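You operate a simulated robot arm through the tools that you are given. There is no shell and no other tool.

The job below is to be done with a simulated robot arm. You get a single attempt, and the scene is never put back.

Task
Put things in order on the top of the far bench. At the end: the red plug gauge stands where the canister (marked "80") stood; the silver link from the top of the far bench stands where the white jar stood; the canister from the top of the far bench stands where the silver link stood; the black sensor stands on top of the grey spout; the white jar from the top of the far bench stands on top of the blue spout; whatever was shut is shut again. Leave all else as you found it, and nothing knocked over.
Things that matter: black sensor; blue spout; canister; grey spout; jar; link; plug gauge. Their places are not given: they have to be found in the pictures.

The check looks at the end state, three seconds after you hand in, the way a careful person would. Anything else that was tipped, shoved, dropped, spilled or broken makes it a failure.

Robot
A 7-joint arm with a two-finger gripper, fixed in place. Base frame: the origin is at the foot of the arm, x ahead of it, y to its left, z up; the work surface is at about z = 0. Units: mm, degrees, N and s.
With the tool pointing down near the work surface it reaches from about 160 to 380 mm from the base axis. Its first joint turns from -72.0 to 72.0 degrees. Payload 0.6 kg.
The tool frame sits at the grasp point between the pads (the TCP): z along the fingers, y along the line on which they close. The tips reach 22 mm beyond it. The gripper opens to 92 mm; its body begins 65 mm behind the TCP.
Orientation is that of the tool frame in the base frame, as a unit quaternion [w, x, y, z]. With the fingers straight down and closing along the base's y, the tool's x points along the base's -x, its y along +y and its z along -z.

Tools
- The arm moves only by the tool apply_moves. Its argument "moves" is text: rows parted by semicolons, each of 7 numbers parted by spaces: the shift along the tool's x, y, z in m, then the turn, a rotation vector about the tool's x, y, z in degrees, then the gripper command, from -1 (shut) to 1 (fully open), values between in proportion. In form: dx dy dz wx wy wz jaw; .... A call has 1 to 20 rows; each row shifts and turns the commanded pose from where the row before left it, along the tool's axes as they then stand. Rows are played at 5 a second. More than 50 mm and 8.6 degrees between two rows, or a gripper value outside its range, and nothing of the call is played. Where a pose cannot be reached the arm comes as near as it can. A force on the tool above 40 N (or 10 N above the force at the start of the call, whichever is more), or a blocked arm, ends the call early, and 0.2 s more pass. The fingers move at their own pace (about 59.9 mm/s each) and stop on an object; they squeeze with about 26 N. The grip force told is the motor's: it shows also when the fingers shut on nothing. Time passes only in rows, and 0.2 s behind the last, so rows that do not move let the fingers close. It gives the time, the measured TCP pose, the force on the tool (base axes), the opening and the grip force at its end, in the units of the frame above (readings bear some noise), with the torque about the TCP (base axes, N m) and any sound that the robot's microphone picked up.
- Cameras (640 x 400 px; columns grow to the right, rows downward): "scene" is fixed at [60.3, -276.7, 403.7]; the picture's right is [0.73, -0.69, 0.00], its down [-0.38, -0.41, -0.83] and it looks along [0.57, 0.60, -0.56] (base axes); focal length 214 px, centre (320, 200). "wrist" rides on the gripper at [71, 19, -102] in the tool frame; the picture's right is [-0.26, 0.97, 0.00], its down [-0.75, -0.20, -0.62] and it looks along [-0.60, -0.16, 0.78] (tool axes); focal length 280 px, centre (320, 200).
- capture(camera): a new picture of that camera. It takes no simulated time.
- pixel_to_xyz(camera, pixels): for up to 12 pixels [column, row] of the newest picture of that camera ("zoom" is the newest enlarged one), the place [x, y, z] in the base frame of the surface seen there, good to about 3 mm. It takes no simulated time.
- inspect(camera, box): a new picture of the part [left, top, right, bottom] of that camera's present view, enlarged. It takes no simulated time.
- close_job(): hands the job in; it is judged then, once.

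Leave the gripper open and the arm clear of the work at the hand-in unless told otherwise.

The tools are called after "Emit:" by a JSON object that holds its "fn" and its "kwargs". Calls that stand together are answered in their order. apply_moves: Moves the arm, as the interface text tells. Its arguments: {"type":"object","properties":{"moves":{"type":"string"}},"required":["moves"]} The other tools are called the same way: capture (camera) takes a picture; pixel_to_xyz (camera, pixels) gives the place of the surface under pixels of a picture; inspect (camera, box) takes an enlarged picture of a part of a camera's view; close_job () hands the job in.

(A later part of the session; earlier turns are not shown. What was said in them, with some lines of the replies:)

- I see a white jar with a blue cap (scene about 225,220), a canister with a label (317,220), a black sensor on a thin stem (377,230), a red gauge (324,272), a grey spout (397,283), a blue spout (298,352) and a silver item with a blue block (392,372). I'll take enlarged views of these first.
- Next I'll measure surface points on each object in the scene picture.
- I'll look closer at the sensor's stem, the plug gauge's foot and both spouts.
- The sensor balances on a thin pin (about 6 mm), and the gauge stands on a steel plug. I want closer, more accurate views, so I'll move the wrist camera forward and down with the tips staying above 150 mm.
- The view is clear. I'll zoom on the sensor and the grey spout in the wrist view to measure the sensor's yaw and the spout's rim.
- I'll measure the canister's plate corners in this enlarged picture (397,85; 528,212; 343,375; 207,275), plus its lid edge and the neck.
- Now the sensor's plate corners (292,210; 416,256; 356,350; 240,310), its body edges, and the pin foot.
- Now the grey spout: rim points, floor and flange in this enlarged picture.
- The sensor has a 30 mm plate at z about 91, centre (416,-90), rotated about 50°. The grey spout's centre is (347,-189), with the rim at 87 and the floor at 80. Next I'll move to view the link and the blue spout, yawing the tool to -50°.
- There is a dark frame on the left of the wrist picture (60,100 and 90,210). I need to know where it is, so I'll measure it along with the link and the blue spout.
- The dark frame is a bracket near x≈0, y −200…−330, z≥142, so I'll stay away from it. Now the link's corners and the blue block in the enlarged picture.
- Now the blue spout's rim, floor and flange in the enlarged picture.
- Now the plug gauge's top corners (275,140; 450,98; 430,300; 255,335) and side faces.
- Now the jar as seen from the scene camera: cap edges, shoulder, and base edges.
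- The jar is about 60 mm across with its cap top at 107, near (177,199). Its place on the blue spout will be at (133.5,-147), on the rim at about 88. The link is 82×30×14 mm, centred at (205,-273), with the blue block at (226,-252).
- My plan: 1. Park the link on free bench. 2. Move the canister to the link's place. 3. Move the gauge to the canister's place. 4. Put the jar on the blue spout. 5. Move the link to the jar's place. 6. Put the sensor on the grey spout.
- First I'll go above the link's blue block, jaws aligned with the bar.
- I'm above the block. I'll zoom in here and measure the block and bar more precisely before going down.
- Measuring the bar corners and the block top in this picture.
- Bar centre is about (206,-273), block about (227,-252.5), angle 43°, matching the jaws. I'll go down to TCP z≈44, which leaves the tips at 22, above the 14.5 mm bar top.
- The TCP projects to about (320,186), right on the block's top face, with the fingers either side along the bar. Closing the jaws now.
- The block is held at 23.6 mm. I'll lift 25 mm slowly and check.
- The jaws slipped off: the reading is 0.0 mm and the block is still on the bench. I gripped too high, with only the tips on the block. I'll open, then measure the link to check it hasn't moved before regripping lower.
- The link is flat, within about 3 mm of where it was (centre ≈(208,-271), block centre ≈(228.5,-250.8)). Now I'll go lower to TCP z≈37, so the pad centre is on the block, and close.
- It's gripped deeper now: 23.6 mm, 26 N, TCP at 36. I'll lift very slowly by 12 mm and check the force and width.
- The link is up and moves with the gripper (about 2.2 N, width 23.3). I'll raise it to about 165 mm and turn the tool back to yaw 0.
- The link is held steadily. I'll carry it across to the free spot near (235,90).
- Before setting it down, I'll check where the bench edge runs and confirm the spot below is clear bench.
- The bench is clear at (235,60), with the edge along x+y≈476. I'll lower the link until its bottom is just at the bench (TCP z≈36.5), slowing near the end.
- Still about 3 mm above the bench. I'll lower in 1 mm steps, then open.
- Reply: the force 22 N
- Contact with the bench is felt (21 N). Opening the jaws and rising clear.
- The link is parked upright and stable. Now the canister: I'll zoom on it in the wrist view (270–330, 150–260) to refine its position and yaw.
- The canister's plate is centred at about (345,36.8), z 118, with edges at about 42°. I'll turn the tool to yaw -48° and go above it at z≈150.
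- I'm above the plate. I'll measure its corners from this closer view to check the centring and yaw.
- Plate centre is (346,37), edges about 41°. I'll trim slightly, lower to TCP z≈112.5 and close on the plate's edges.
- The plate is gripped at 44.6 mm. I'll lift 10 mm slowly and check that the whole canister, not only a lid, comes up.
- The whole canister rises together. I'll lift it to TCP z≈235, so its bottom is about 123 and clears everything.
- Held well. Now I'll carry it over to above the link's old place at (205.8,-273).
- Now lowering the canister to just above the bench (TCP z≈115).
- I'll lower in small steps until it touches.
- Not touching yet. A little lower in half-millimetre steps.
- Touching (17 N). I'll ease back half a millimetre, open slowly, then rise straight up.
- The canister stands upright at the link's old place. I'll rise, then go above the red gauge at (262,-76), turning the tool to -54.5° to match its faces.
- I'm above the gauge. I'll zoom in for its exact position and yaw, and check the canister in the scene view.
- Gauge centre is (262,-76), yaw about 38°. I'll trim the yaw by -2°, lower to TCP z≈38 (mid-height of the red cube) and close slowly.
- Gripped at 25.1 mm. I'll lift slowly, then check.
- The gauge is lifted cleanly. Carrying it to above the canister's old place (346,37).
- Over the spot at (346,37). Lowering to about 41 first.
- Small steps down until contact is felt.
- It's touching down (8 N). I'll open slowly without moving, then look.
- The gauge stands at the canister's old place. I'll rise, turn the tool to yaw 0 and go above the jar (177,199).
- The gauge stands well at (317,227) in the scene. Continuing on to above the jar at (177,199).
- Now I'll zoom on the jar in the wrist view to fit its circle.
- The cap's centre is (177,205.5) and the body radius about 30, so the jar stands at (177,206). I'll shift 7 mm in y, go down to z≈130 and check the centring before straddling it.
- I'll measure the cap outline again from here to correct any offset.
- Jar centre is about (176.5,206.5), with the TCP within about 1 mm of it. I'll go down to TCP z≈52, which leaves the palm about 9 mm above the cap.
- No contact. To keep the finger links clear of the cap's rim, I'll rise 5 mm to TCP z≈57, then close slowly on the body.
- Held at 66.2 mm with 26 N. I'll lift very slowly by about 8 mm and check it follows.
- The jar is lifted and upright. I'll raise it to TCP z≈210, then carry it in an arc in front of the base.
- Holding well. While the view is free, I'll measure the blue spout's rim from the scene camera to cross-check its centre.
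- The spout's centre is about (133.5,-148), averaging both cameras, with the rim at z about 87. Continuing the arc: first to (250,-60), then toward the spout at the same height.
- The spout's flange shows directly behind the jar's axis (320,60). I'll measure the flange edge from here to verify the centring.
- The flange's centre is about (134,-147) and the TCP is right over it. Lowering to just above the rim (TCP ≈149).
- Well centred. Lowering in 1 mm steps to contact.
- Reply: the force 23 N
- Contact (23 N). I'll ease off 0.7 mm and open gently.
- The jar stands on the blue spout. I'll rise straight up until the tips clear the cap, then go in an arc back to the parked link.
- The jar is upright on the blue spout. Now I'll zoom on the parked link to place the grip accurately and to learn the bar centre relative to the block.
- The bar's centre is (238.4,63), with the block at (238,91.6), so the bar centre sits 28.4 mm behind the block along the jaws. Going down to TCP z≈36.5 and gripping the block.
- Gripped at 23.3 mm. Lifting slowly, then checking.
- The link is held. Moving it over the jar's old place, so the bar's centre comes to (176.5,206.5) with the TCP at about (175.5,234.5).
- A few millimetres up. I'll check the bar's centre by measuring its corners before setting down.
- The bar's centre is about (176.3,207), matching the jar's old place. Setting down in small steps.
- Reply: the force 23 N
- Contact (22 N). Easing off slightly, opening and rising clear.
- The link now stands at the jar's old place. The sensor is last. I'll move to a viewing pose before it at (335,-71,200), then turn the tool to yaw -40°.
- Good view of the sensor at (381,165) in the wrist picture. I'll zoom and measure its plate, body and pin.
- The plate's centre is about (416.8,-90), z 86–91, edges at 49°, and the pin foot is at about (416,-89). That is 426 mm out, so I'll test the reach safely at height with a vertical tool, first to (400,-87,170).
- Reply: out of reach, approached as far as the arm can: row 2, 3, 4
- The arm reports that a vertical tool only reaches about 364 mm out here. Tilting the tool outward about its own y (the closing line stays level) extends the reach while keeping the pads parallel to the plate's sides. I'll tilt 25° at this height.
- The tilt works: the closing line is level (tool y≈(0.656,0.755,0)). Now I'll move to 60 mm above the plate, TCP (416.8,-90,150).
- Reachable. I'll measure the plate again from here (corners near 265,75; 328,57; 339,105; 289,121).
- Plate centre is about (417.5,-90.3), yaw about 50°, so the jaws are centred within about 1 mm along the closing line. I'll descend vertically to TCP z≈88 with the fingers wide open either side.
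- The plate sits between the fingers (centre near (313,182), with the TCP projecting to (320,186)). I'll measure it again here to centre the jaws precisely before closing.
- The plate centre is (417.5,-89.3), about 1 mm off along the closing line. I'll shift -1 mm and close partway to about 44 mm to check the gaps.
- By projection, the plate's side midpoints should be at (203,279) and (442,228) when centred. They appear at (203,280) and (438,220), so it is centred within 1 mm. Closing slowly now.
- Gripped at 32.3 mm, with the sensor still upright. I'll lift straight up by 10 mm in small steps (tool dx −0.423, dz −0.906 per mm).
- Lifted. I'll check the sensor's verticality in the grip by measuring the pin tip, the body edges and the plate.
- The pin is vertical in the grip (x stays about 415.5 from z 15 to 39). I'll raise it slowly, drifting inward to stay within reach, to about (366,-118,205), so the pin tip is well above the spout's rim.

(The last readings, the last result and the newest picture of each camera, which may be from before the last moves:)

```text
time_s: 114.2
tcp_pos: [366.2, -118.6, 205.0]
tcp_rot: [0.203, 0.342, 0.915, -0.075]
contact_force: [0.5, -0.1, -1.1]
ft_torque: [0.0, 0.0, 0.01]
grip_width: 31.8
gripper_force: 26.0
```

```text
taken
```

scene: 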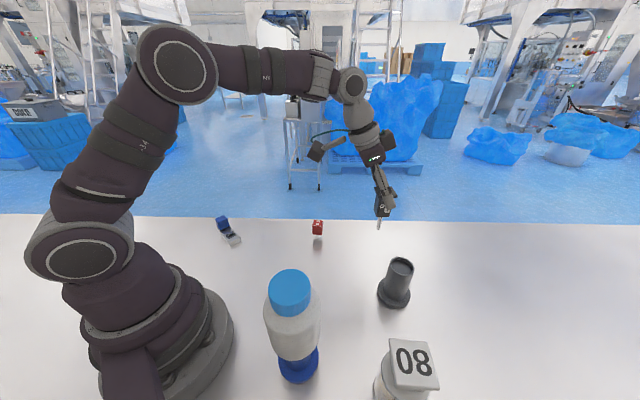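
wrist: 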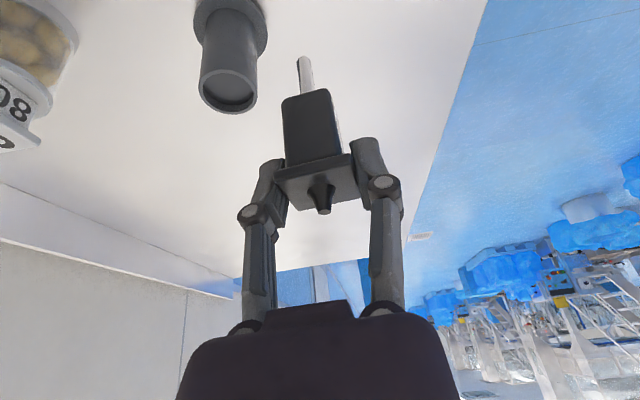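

The sensor is unchanged in the grip. The grey spout's rim shows at (228,88) in the wrist view, so I'll measure it again from here.

Emit:
{"fn": "inspect", "kwargs": {"camera": "wrist", "box": [185, 0, 275, 120]}}

```text
3.33 times, centred on (230, 60) of wrist
```

zoom: 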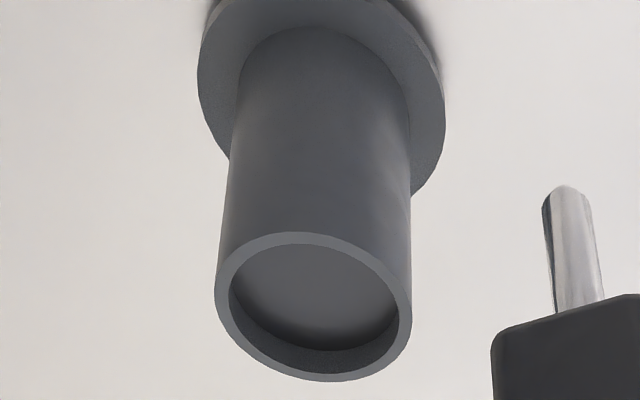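

Emit:
{"fn": "pixel_to_xyz", "kwargs": {"camera": "zoom", "pixels": [[222, 285], [406, 320], [305, 239], [320, 376], [240, 250], [385, 270], [245, 345], [390, 350], [300, 290], [270, 280], [330, 310], [565, 200]]}}

```text
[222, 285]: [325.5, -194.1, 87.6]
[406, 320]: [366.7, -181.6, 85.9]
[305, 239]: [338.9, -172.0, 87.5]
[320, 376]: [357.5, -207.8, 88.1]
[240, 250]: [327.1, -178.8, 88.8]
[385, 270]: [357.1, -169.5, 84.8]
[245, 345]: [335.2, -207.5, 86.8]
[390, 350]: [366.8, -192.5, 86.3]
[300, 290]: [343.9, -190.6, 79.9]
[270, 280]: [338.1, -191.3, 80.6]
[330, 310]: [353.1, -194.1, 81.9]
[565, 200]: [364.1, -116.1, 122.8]
```

The spout's centre is (346.8,-188.6), floor at z about 80, and the pin is under the TCP. Moving level, slowly, to above the spout.

Emit:
{"fn": "apply_moves", "kwargs": {"moves": "-0.002 -0.0047 0.00095 0 0 0 -1; -0.00404 -0.00937 0.00189 0 0 0 -1; -0.00404 -0.00937 0.00189 0 0 0 -1; -0.00404 -0.00937 0.00189 0 0 0 -1; -0.00404 -0.00937 0.00189 0 0 0 -1; -0.00404 -0.00937 0.00189 0 0 0 -1; -0.00404 -0.00937 0.00189 0 0 0 -1; -0.002 -0.0047 0.00095 0 0 0 -1; 0 0 0 0 0 0 -1; 0 0 0 0 0 0 -1"}}

Emit:
{"fn": "capture", "kwargs": {"camera": "wrist"}}

Emit:
{"fn": "capture", "kwargs": {"camera": "scene"}}

```text
time_s: 116.4
tcp_pos: [346.4, -188.4, 204.2]
tcp_rot: [0.202, 0.342, 0.915, -0.074]
contact_force: [0.3, -0.6, -0.6]
ft_torque: [-0.01, 0.01, 0.01]
grip_width: 32.2
gripper_force: 26.3
```

```text
taken
```

wrist: 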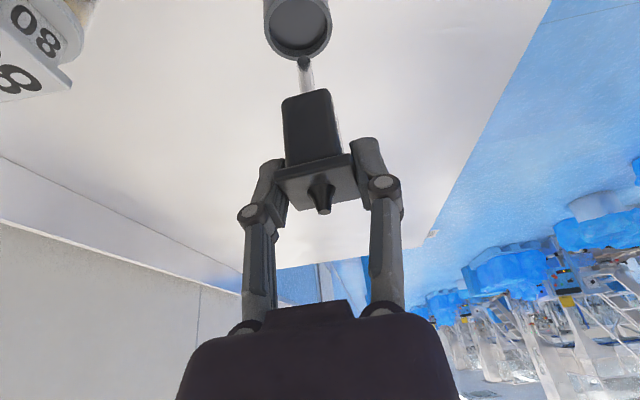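

```text
taken
```

scene: 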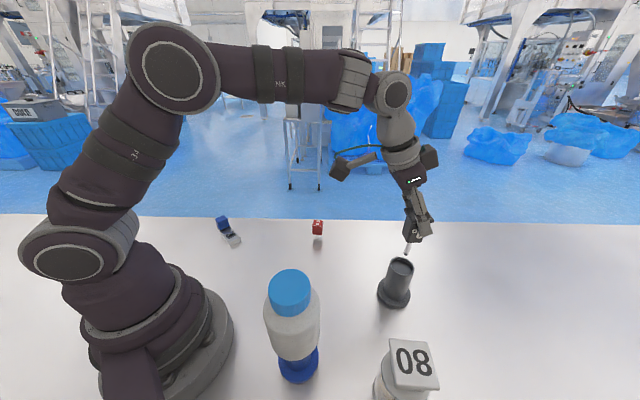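

Now directly above. I'll zoom in both views to check the alignment and verticality.

Emit:
{"fn": "inspect", "kwargs": {"camera": "scene", "box": [365, 190, 445, 310]}}

Emit:
{"fn": "inspect", "kwargs": {"camera": "wrist", "box": [245, 0, 385, 120]}}

```text
3.33 times, centred on (405, 250) of scene
```

zoom: 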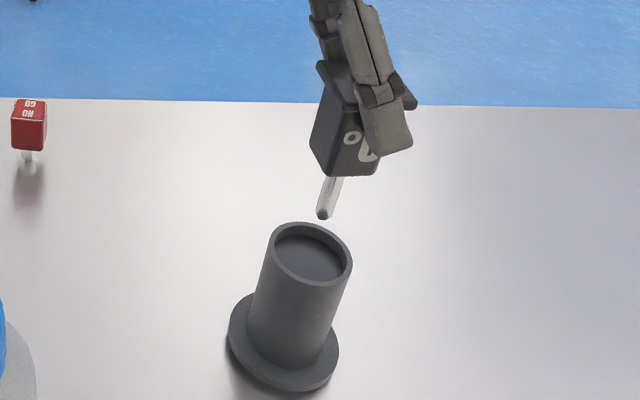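

```text
3.33 times, centred on (315, 60) of wrist
```

zoom: 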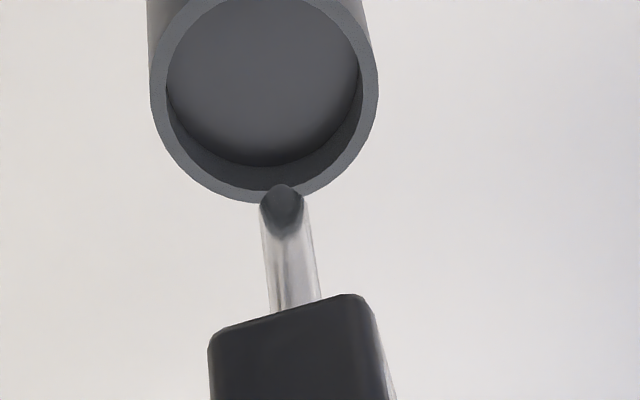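

Aligned. Lowering vertically by 30 mm, leaving the pin tip about 4–5 mm above the floor.

Emit:
{"fn": "apply_moves", "kwargs": {"moves": "0.0017 0 0.0036 0 0 0 -1; 0.00296 0 0.00634 0 0 0 -1; 0.00296 0 0.00634 0 0 0 -1; 0.00296 0 0.00634 0 0 0 -1; 0.0017 0 0.0036 0 0 0 -1; 0.00042 0 0.0009 0 0 0 -1; 0 0 0 0 0 0 -1; 0 0 0 0 0 0 -1"}}

Emit:
{"fn": "inspect", "kwargs": {"camera": "scene", "box": [365, 190, 445, 310]}}

Emit:
{"fn": "inspect", "kwargs": {"camera": "wrist", "box": [245, 0, 385, 120]}}

```text
time_s: 118.2
tcp_pos: [346.6, -188.6, 176.6]
tcp_rot: [0.205, 0.343, 0.914, -0.076]
contact_force: [1.6, -1.3, 25.6]
ft_torque: [-0.12, -0.22, -0.01]
grip_width: 32.4
gripper_force: 25.3
```

```text
3.33 times, centred on (405, 250) of scene
```

zoom: 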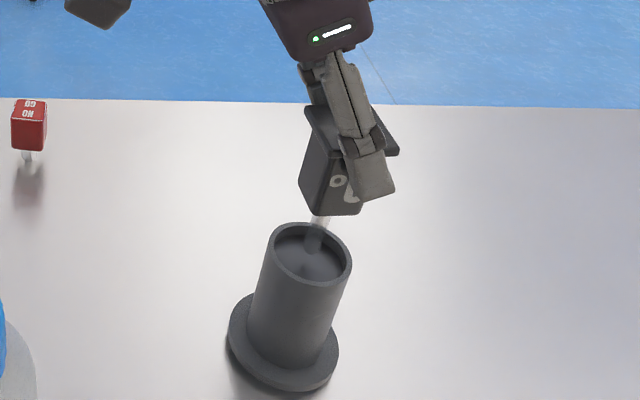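

```text
3.33 times, centred on (315, 60) of wrist
```

zoom: 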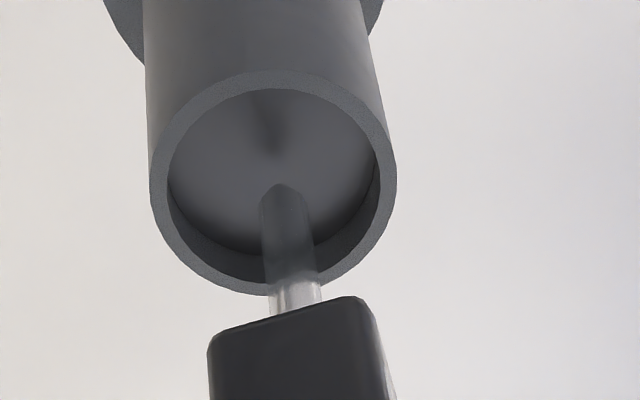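

Force is 25 N at TCP z≈176.6, so the pin touched about 6–7 mm earlier than expected. The spout's solid top is evidently at rim height, about 88 (88+89=177). I'll raise 4 mm at once and check whether the sensor shifted in the grip.

Emit:
{"fn": "apply_moves", "kwargs": {"moves": "-0.00085 0 -0.0018 0 0 0 -1; -0.00085 0 -0.0018 0 0 0 -1; 0 0 0 0 0 0 -1"}}

Emit:
{"fn": "capture", "kwargs": {"camera": "wrist"}}

Emit:
{"fn": "inspect", "kwargs": {"camera": "wrist", "box": [255, 45, 385, 225]}}

```text
time_s: 119.0
tcp_pos: [345.9, -186.9, 179.2]
tcp_rot: [0.202, 0.341, 0.915, -0.075]
contact_force: [-0.3, 0.1, -0.6]
ft_torque: [-0.02, 0.01, 0.01]
grip_width: 32.5
gripper_force: 26.2
```

```text
taken
```

wrist: 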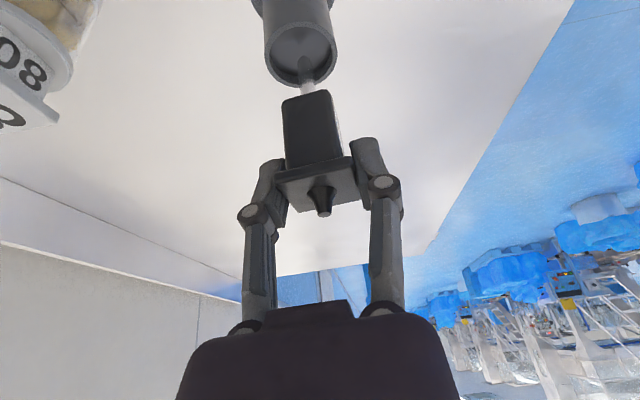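

```text
2.22 times, centred on (320, 135) of wrist
```

zoom: 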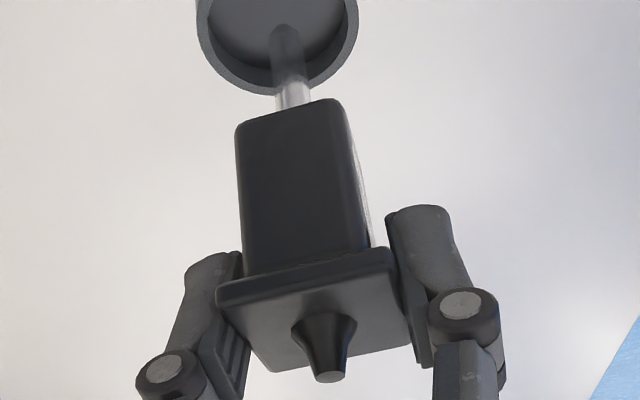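

Comparing with the earlier zoom, the sensor slid up about 1 mm in the grip without turning: the body and knob moved equally. I'll lower again in half-millimetre steps, stopping at the first light contact.

Emit:
{"fn": "apply_moves", "kwargs": {"moves": "0.00021 0 0.00045 0 0 0 -1; 0.00021 0 0.00045 0 0 0 -1; 0 0 0 0 0 0 -1"}}

```text
time_s: 119.8
tcp_pos: [345.7, -188.8, 177.7]
tcp_rot: [0.203, 0.342, 0.915, -0.075]
contact_force: [0.1, -0.2, -0.6]
ft_torque: [0.0, -0.01, 0.03]
grip_width: 32.1
gripper_force: 25.8
```

Emit:
{"fn": "apply_moves", "kwargs": {"moves": "0.00021 0 0.00045 0 0 0 -1; 0 0 0 0 0 0 -1"}}

```text
time_s: 120.4
tcp_pos: [346.6, -189.2, 176.6]
tcp_rot: [0.203, 0.342, 0.915, -0.075]
contact_force: [-0.8, 0.1, -0.3]
ft_torque: [0.01, -0.03, 0.04]
grip_width: 32.3
gripper_force: 25.8
```

Emit:
{"fn": "apply_moves", "kwargs": {"moves": "0.00013 0 0.00027 0 0 0 -1; 0 0 0 0 0 0 -1"}}

```text
time_s: 121.0
tcp_pos: [345.5, -188.3, 177.1]
tcp_rot: [0.202, 0.341, 0.915, -0.074]
contact_force: [0.4, 0.0, -0.2]
ft_torque: [0.01, -0.03, -0.02]
grip_width: 32.1
gripper_force: 26.3
```

Emit:
{"fn": "apply_moves", "kwargs": {"moves": "0.00013 0 0.00027 0 0 0 -1; 0 0 0 0 0 0 -1"}}

```text
time_s: 121.6
tcp_pos: [345.7, -188.2, 177.7]
tcp_rot: [0.203, 0.342, 0.914, -0.075]
contact_force: [0.9, 1.1, -0.7]
ft_torque: [0.01, -0.02, -0.03]
grip_width: 32.2
gripper_force: 25.6
```

Emit:
{"fn": "apply_moves", "kwargs": {"moves": "0.00013 0 0.00027 0 0 0 -1; 0 0 0 0 0 0 -1"}}

```text
time_s: 122.2
tcp_pos: [346.9, -188.6, 176.5]
tcp_rot: [0.202, 0.342, 0.915, -0.074]
contact_force: [-0.2, 0.5, -0.7]
ft_torque: [-0.01, 0.04, 0.02]
grip_width: 31.9
gripper_force: 26.6
```

Still no contact. Another 0.3 mm.

Emit:
{"fn": "apply_moves", "kwargs": {"moves": "0.00013 0 0.00027 0 0 0 -1; 0 0 0 0 0 0 -1"}}

```text
time_s: 122.8
tcp_pos: [346.3, -188.5, 176.3]
tcp_rot: [0.203, 0.342, 0.914, -0.075]
contact_force: [-1.3, 0.0, 3.6]
ft_torque: [-0.01, 0.08, 0.0]
grip_width: 32.1
gripper_force: 26.1
```

Light contact (about 4 N). Before releasing, I'll look at the pin tip on the spout and the verticality in both views.

Emit:
{"fn": "inspect", "kwargs": {"camera": "scene", "box": [385, 225, 425, 285]}}

Emit:
{"fn": "inspect", "kwargs": {"camera": "wrist", "box": [255, 0, 355, 100]}}

```text
6.67 times, centred on (405, 255) of scene
```

zoom: 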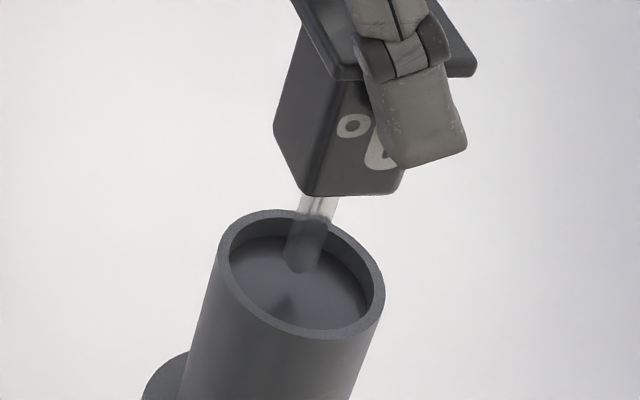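

```text
4.00 times, centred on (305, 50) of wrist
```

zoom: 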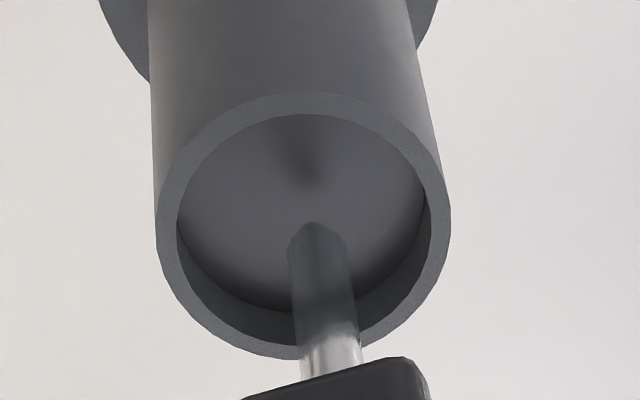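

Emit:
{"fn": "pixel_to_xyz", "kwargs": {"camera": "zoom", "pixels": [[315, 228], [317, 250], [322, 290], [330, 345], [300, 170], [250, 220], [400, 200], [305, 105], [165, 240], [443, 230]]}}

Emit:
{"fn": "inspect", "kwargs": {"camera": "wrist", "box": [255, 45, 385, 225]}}

```text
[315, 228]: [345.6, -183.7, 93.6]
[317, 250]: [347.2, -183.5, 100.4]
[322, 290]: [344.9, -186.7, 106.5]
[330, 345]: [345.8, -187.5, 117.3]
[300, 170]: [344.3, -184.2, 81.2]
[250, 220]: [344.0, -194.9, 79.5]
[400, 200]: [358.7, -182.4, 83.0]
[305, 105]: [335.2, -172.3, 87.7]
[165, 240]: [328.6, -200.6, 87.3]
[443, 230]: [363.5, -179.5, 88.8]
```

```text
2.22 times, centred on (320, 135) of wrist
```

zoom: 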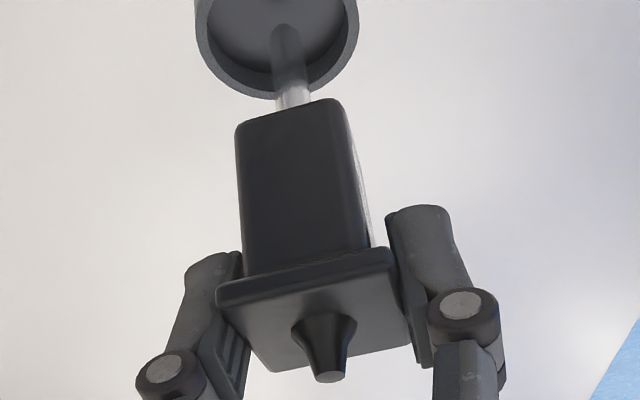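

The pin rests at rim level (tip about 88–90, floor at 80 below it), centred and upright. I'll first open just a little, to about 37 mm, so the pads could still catch it, and look.

Emit:
{"fn": "apply_moves", "kwargs": {"moves": "0 0 0 0 0 0 -0.2; 0 0 0 0 0 0 -0.2; 0 0 0 0 0 0 -0.2; 0 0 0 0 0 0 -0.2"}}

Emit:
{"fn": "inspect", "kwargs": {"camera": "wrist", "box": [255, 45, 385, 225]}}

Emit:
{"fn": "inspect", "kwargs": {"camera": "scene", "box": [375, 195, 435, 285]}}

```text
time_s: 123.8
tcp_pos: [346.2, -188.8, 175.8]
tcp_rot: [0.203, 0.342, 0.914, -0.076]
contact_force: [-0.1, -0.9, 0.3]
ft_torque: [0.01, -0.05, 0.0]
grip_width: 36.8
gripper_force: 0.1
```

```text
2.22 times, centred on (320, 135) of wrist
```

zoom: 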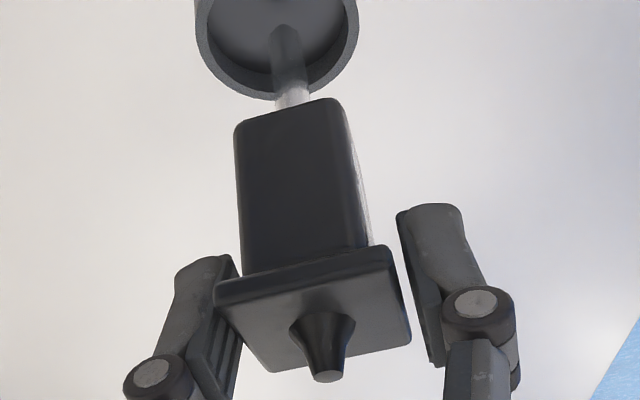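

```text
4.44 times, centred on (405, 240) of scene
```

zoom: 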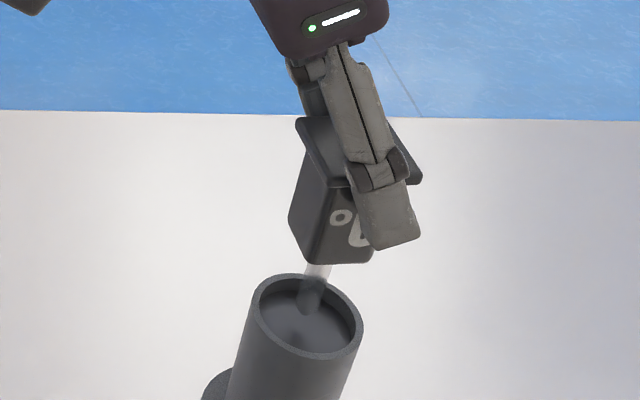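

The sensor stands free between the pads: the side midpoints are at (243,331) and (402,292), against the centred prediction of (242,330) and (401,296). I'll wait one second and check that it isn't moving.

Emit:
{"fn": "apply_moves", "kwargs": {"moves": "0 0 0 0 0 0 -0.2; 0 0 0 0 0 0 -0.2; 0 0 0 0 0 0 -0.2; 0 0 0 0 0 0 -0.2; 0 0 0 0 0 0 -0.2"}}

Emit:
{"fn": "inspect", "kwargs": {"camera": "wrist", "box": [255, 45, 385, 225]}}

```text
time_s: 125.0
tcp_pos: [346.4, -187.3, 175.1]
tcp_rot: [0.203, 0.341, 0.915, -0.075]
contact_force: [0.1, 0.0, 0.7]
ft_torque: [-0.03, 0.01, 0.03]
grip_width: 36.8
gripper_force: 0.1
```

```text
2.22 times, centred on (320, 135) of wrist
```

zoom: 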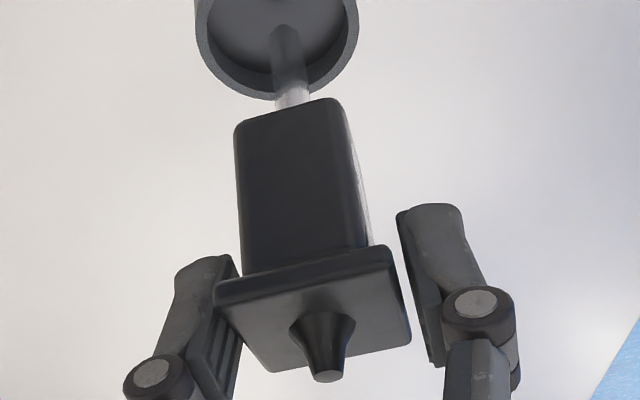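

It's identical, so stable. I'll look closely at the gap between the left pad and the plate to be sure it isn't leaning.

Emit:
{"fn": "inspect", "kwargs": {"camera": "wrist", "box": [260, 155, 310, 205]}}

Emit:
{"fn": "inspect", "kwargs": {"camera": "wrist", "box": [330, 140, 390, 200]}}

```text
8.00 times, centred on (285, 180) of wrist
```

zoom: 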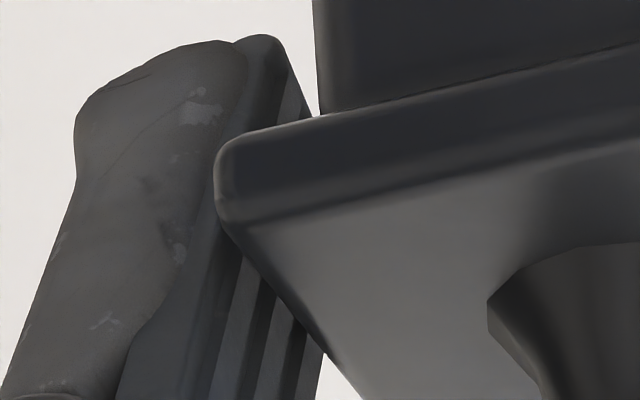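

```text
6.67 times, centred on (360, 170) of wrist
```

zoom: 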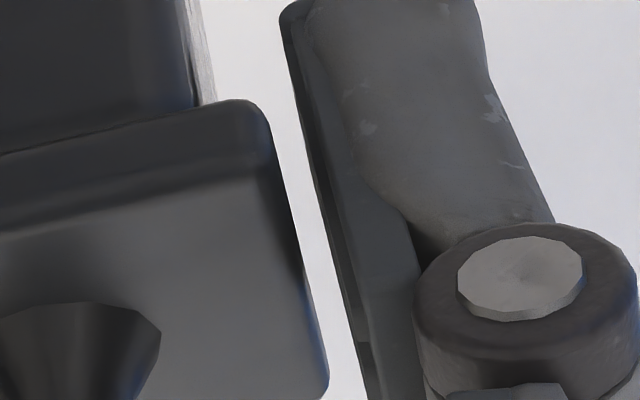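

The right gap is a clear 2.3 mm, half of the 4.6 mm total slack, so the sensor stands free and centred. Opening fully.

Emit:
{"fn": "apply_moves", "kwargs": {"moves": "0 0 0 0 0 0 -0.1; 0 0 0 0 0 0 0.1; 0 0 0 0 0 0 0.4; 0 0 0 0 0 0 0.7; 0 0 0 0 0 0 1; 0 0 0 0 0 0 1; 0 0 0 0 0 0 1"}}

Emit:
{"fn": "capture", "kwargs": {"camera": "wrist"}}

Emit:
{"fn": "inspect", "kwargs": {"camera": "scene", "box": [365, 170, 445, 310]}}

```text
time_s: 126.6
tcp_pos: [346.5, -189.0, 175.5]
tcp_rot: [0.203, 0.342, 0.915, -0.075]
contact_force: [0.3, 0.2, 0.1]
ft_torque: [-0.01, 0.02, -0.01]
grip_width: 91.9
gripper_force: 0.0
```

```text
taken
```

wrist: 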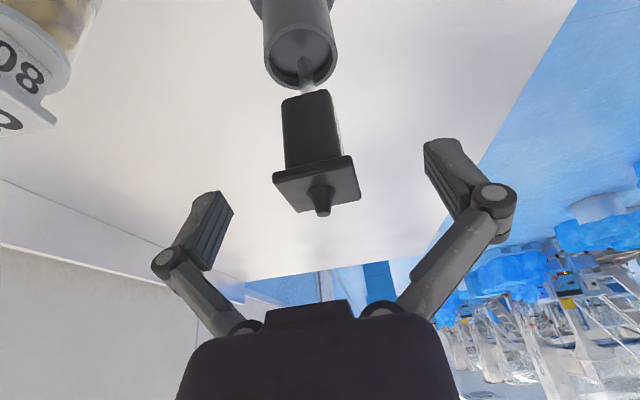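

```text
2.86 times, centred on (405, 240) of scene
```

zoom: 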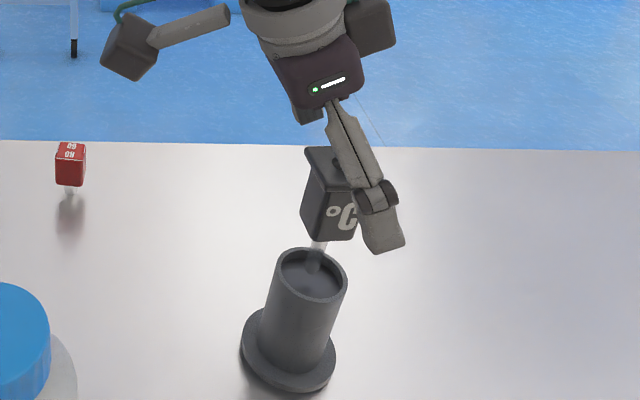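

It stands freely. I'll rise straight up slowly, keeping the fingers clear either side.

Emit:
{"fn": "apply_moves", "kwargs": {"moves": "-0.0021 0 -0.0045 0 0 0 1; -0.0042 0 -0.0091 0 0 0 1; -0.0042 0 -0.0091 0 0 0 1; -0.0063 0 -0.0136 0 0 0 1; -0.0063 0 -0.0136 0 0 0 1; -0.0063 0 -0.0136 0 0 0 1; 0 0 0 0 0 0 1"}}

Emit:
{"fn": "capture", "kwargs": {"camera": "wrist"}}

Emit:
{"fn": "capture", "kwargs": {"camera": "scene"}}

```text
time_s: 128.2
tcp_pos: [344.8, -189.6, 246.6]
tcp_rot: [0.203, 0.341, 0.915, -0.075]
contact_force: [-0.1, -1.0, 0.7]
ft_torque: [-0.01, 0.04, 0.0]
grip_width: 92.0
gripper_force: 0.1
```

```text
taken
```

wrist: 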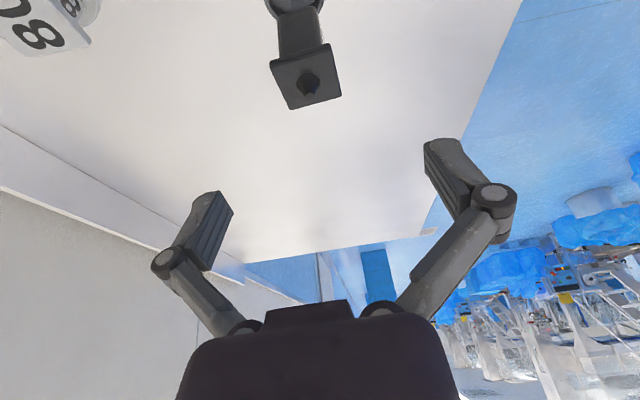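

```text
taken
```

scene: 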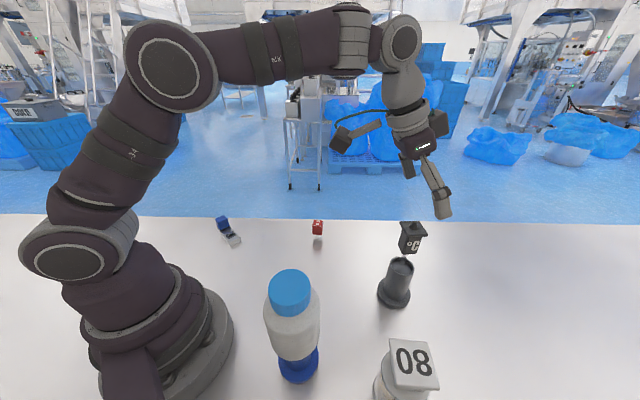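

All things stand. I'll withdraw inward and up, then level the tool again, ending near the starting pose.

Emit:
{"fn": "apply_moves", "kwargs": {"moves": "0.0191 -0.0018 -0.0181 0 0 0 1; 0.0191 -0.0018 -0.0181 0 0 0 1; 0.0191 -0.0018 -0.0181 0 0 0 1; 0.0191 -0.0018 -0.0181 0 0 0 1; 0.0191 -0.0018 -0.0181 0 0 0 1; 0.0191 -0.0018 -0.0181 0 0 0 1; 0 0 0 0 8.333 0 1; 0 0 0 0 8.333 0 1; 0 0 0 0 8.334 0 1; 0 0 0 0 0 -8.2 1; 0 0 0 0 0 -8.2 1; 0 0 0 0 0 -8.2 1; 0 0 0 0 0 -8.2 1; 0 0 0 0 0 -8.2 1; 0 0 0 0 0 0 1"}}

Emit:
{"fn": "capture", "kwargs": {"camera": "scene"}}

Emit:
{"fn": "capture", "kwargs": {"camera": "wrist"}}

```text
time_s: 131.4
tcp_pos: [226.4, -97.8, 296.7]
tcp_rot: [0.0, -0.001, 1.0, 0.001]
contact_force: [0.5, -0.3, -0.4]
ft_torque: [0.0, 0.0, 0.03]
grip_width: 92.0
gripper_force: 0.1
```

```text
taken
```

scene: 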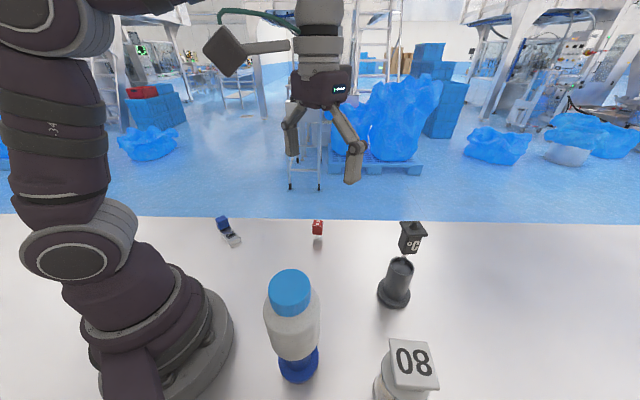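

```text
taken
```

wrist: 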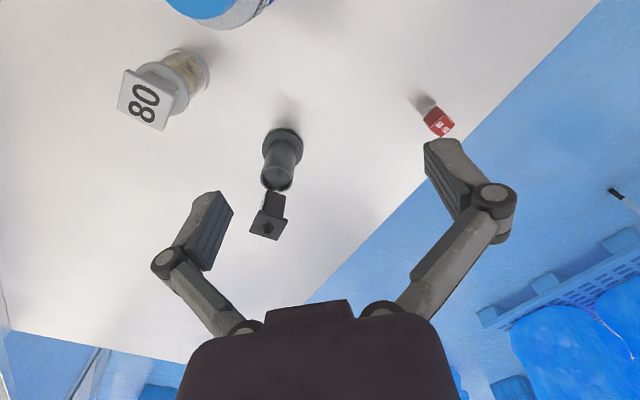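

Final check: I'll inspect the jar on the blue spout, the sensor on the grey spout, and the canister's and gauge's positions.

Emit:
{"fn": "inspect", "kwargs": {"camera": "scene", "box": [250, 255, 346, 395]}}

Emit:
{"fn": "inspect", "kwargs": {"camera": "scene", "box": [200, 200, 440, 320]}}

Emit:
{"fn": "inspect", "kwargs": {"camera": "wrist", "box": [105, 35, 225, 140]}}

```text
2.86 times, centred on (298, 325) of scene
```

zoom: 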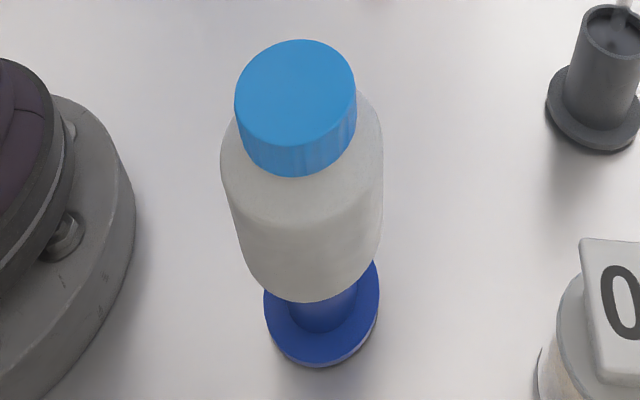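

```text
2.67 times, centred on (320, 260) of scene
```

zoom: 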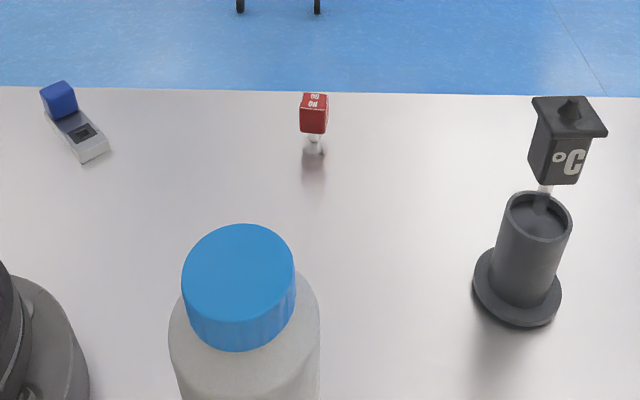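

```text
3.81 times, centred on (165, 88) of wrist
```

zoom: 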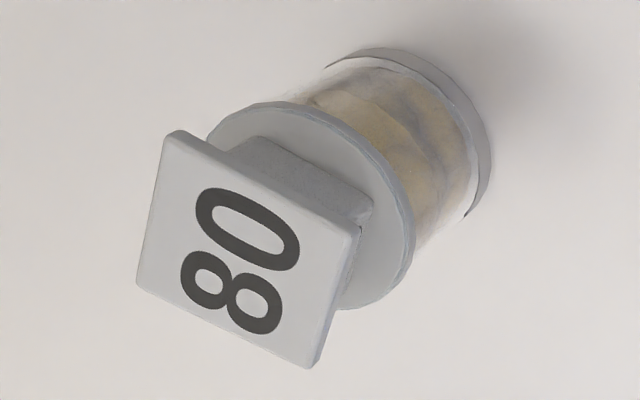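

Emit:
{"fn": "pixel_to_xyz", "kwargs": {"camera": "zoom", "pixels": [[175, 138], [352, 232], [308, 362], [142, 282], [240, 260], [400, 58], [480, 185]]}}

Emit:
{"fn": "pixel_to_xyz", "kwargs": {"camera": "wrist", "pixels": [[440, 122], [268, 226], [266, 212], [252, 232], [273, 239], [286, 217]]}}

```text
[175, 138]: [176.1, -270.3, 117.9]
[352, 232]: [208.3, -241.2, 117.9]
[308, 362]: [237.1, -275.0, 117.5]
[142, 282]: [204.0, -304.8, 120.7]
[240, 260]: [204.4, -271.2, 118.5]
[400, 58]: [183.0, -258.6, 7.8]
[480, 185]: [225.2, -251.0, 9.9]
```

```text
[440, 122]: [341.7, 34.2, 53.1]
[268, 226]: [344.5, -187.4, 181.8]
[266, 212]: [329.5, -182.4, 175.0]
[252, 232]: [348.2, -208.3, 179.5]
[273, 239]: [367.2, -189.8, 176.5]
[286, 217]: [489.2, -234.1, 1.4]
```

Measured end state against targets:

| Item | Where it is now | Target |
|---|---|---|
| Canister | (206.4, -272.8) | link's old place (205.8, -273.3) |
| Gauge | about (343, 35) | canister's old place (346, 37) |
| Link | about (176, 207) | jar's old place (176.5, 206.5) |
| Jar | upright on the blue spout, cap on | blue spout |
| Sensor | upright and steady on the grey spout | grey spout |

The gripper is open and the arm is clear of everything, so I'm handing in.

Emit:
{"fn": "close_job", "kwargs": {}}

```text
The job is handed in.
```

All five moves are done and the job is handed in; I haven't seen the result of the check. At the last look everything stood upright, the gripper was open and the arm was clear.

- **Red plug gauge:** stands where the canister stood, within about 4 mm.
- **Silver link:** lies flat where the white jar stood, with its bar centred on the spot. Its yaw differs from before by about 48°, since only the place was asked for.
- **Canister "80":** stands where the link stood, within about 1 mm.
- **White jar:** stands on the rim of the blue spout with its cap still on.
- **Black sensor:** stands on its pin on the grey spout, free and steady for several seconds. The pin stopped at rim height, about 8 mm above the visible floor inside the spout.

- **Link:** my first grip slipped off the block and shifted the link about 3 mm. It stayed flat, and I parked it on free bench while the other pieces moved.
- **Sensor:** it met the spout sooner than expected, at about 25 N, and slid about 1 mm in the grip. I backed off and set it down again lightly.

I opened nothing.
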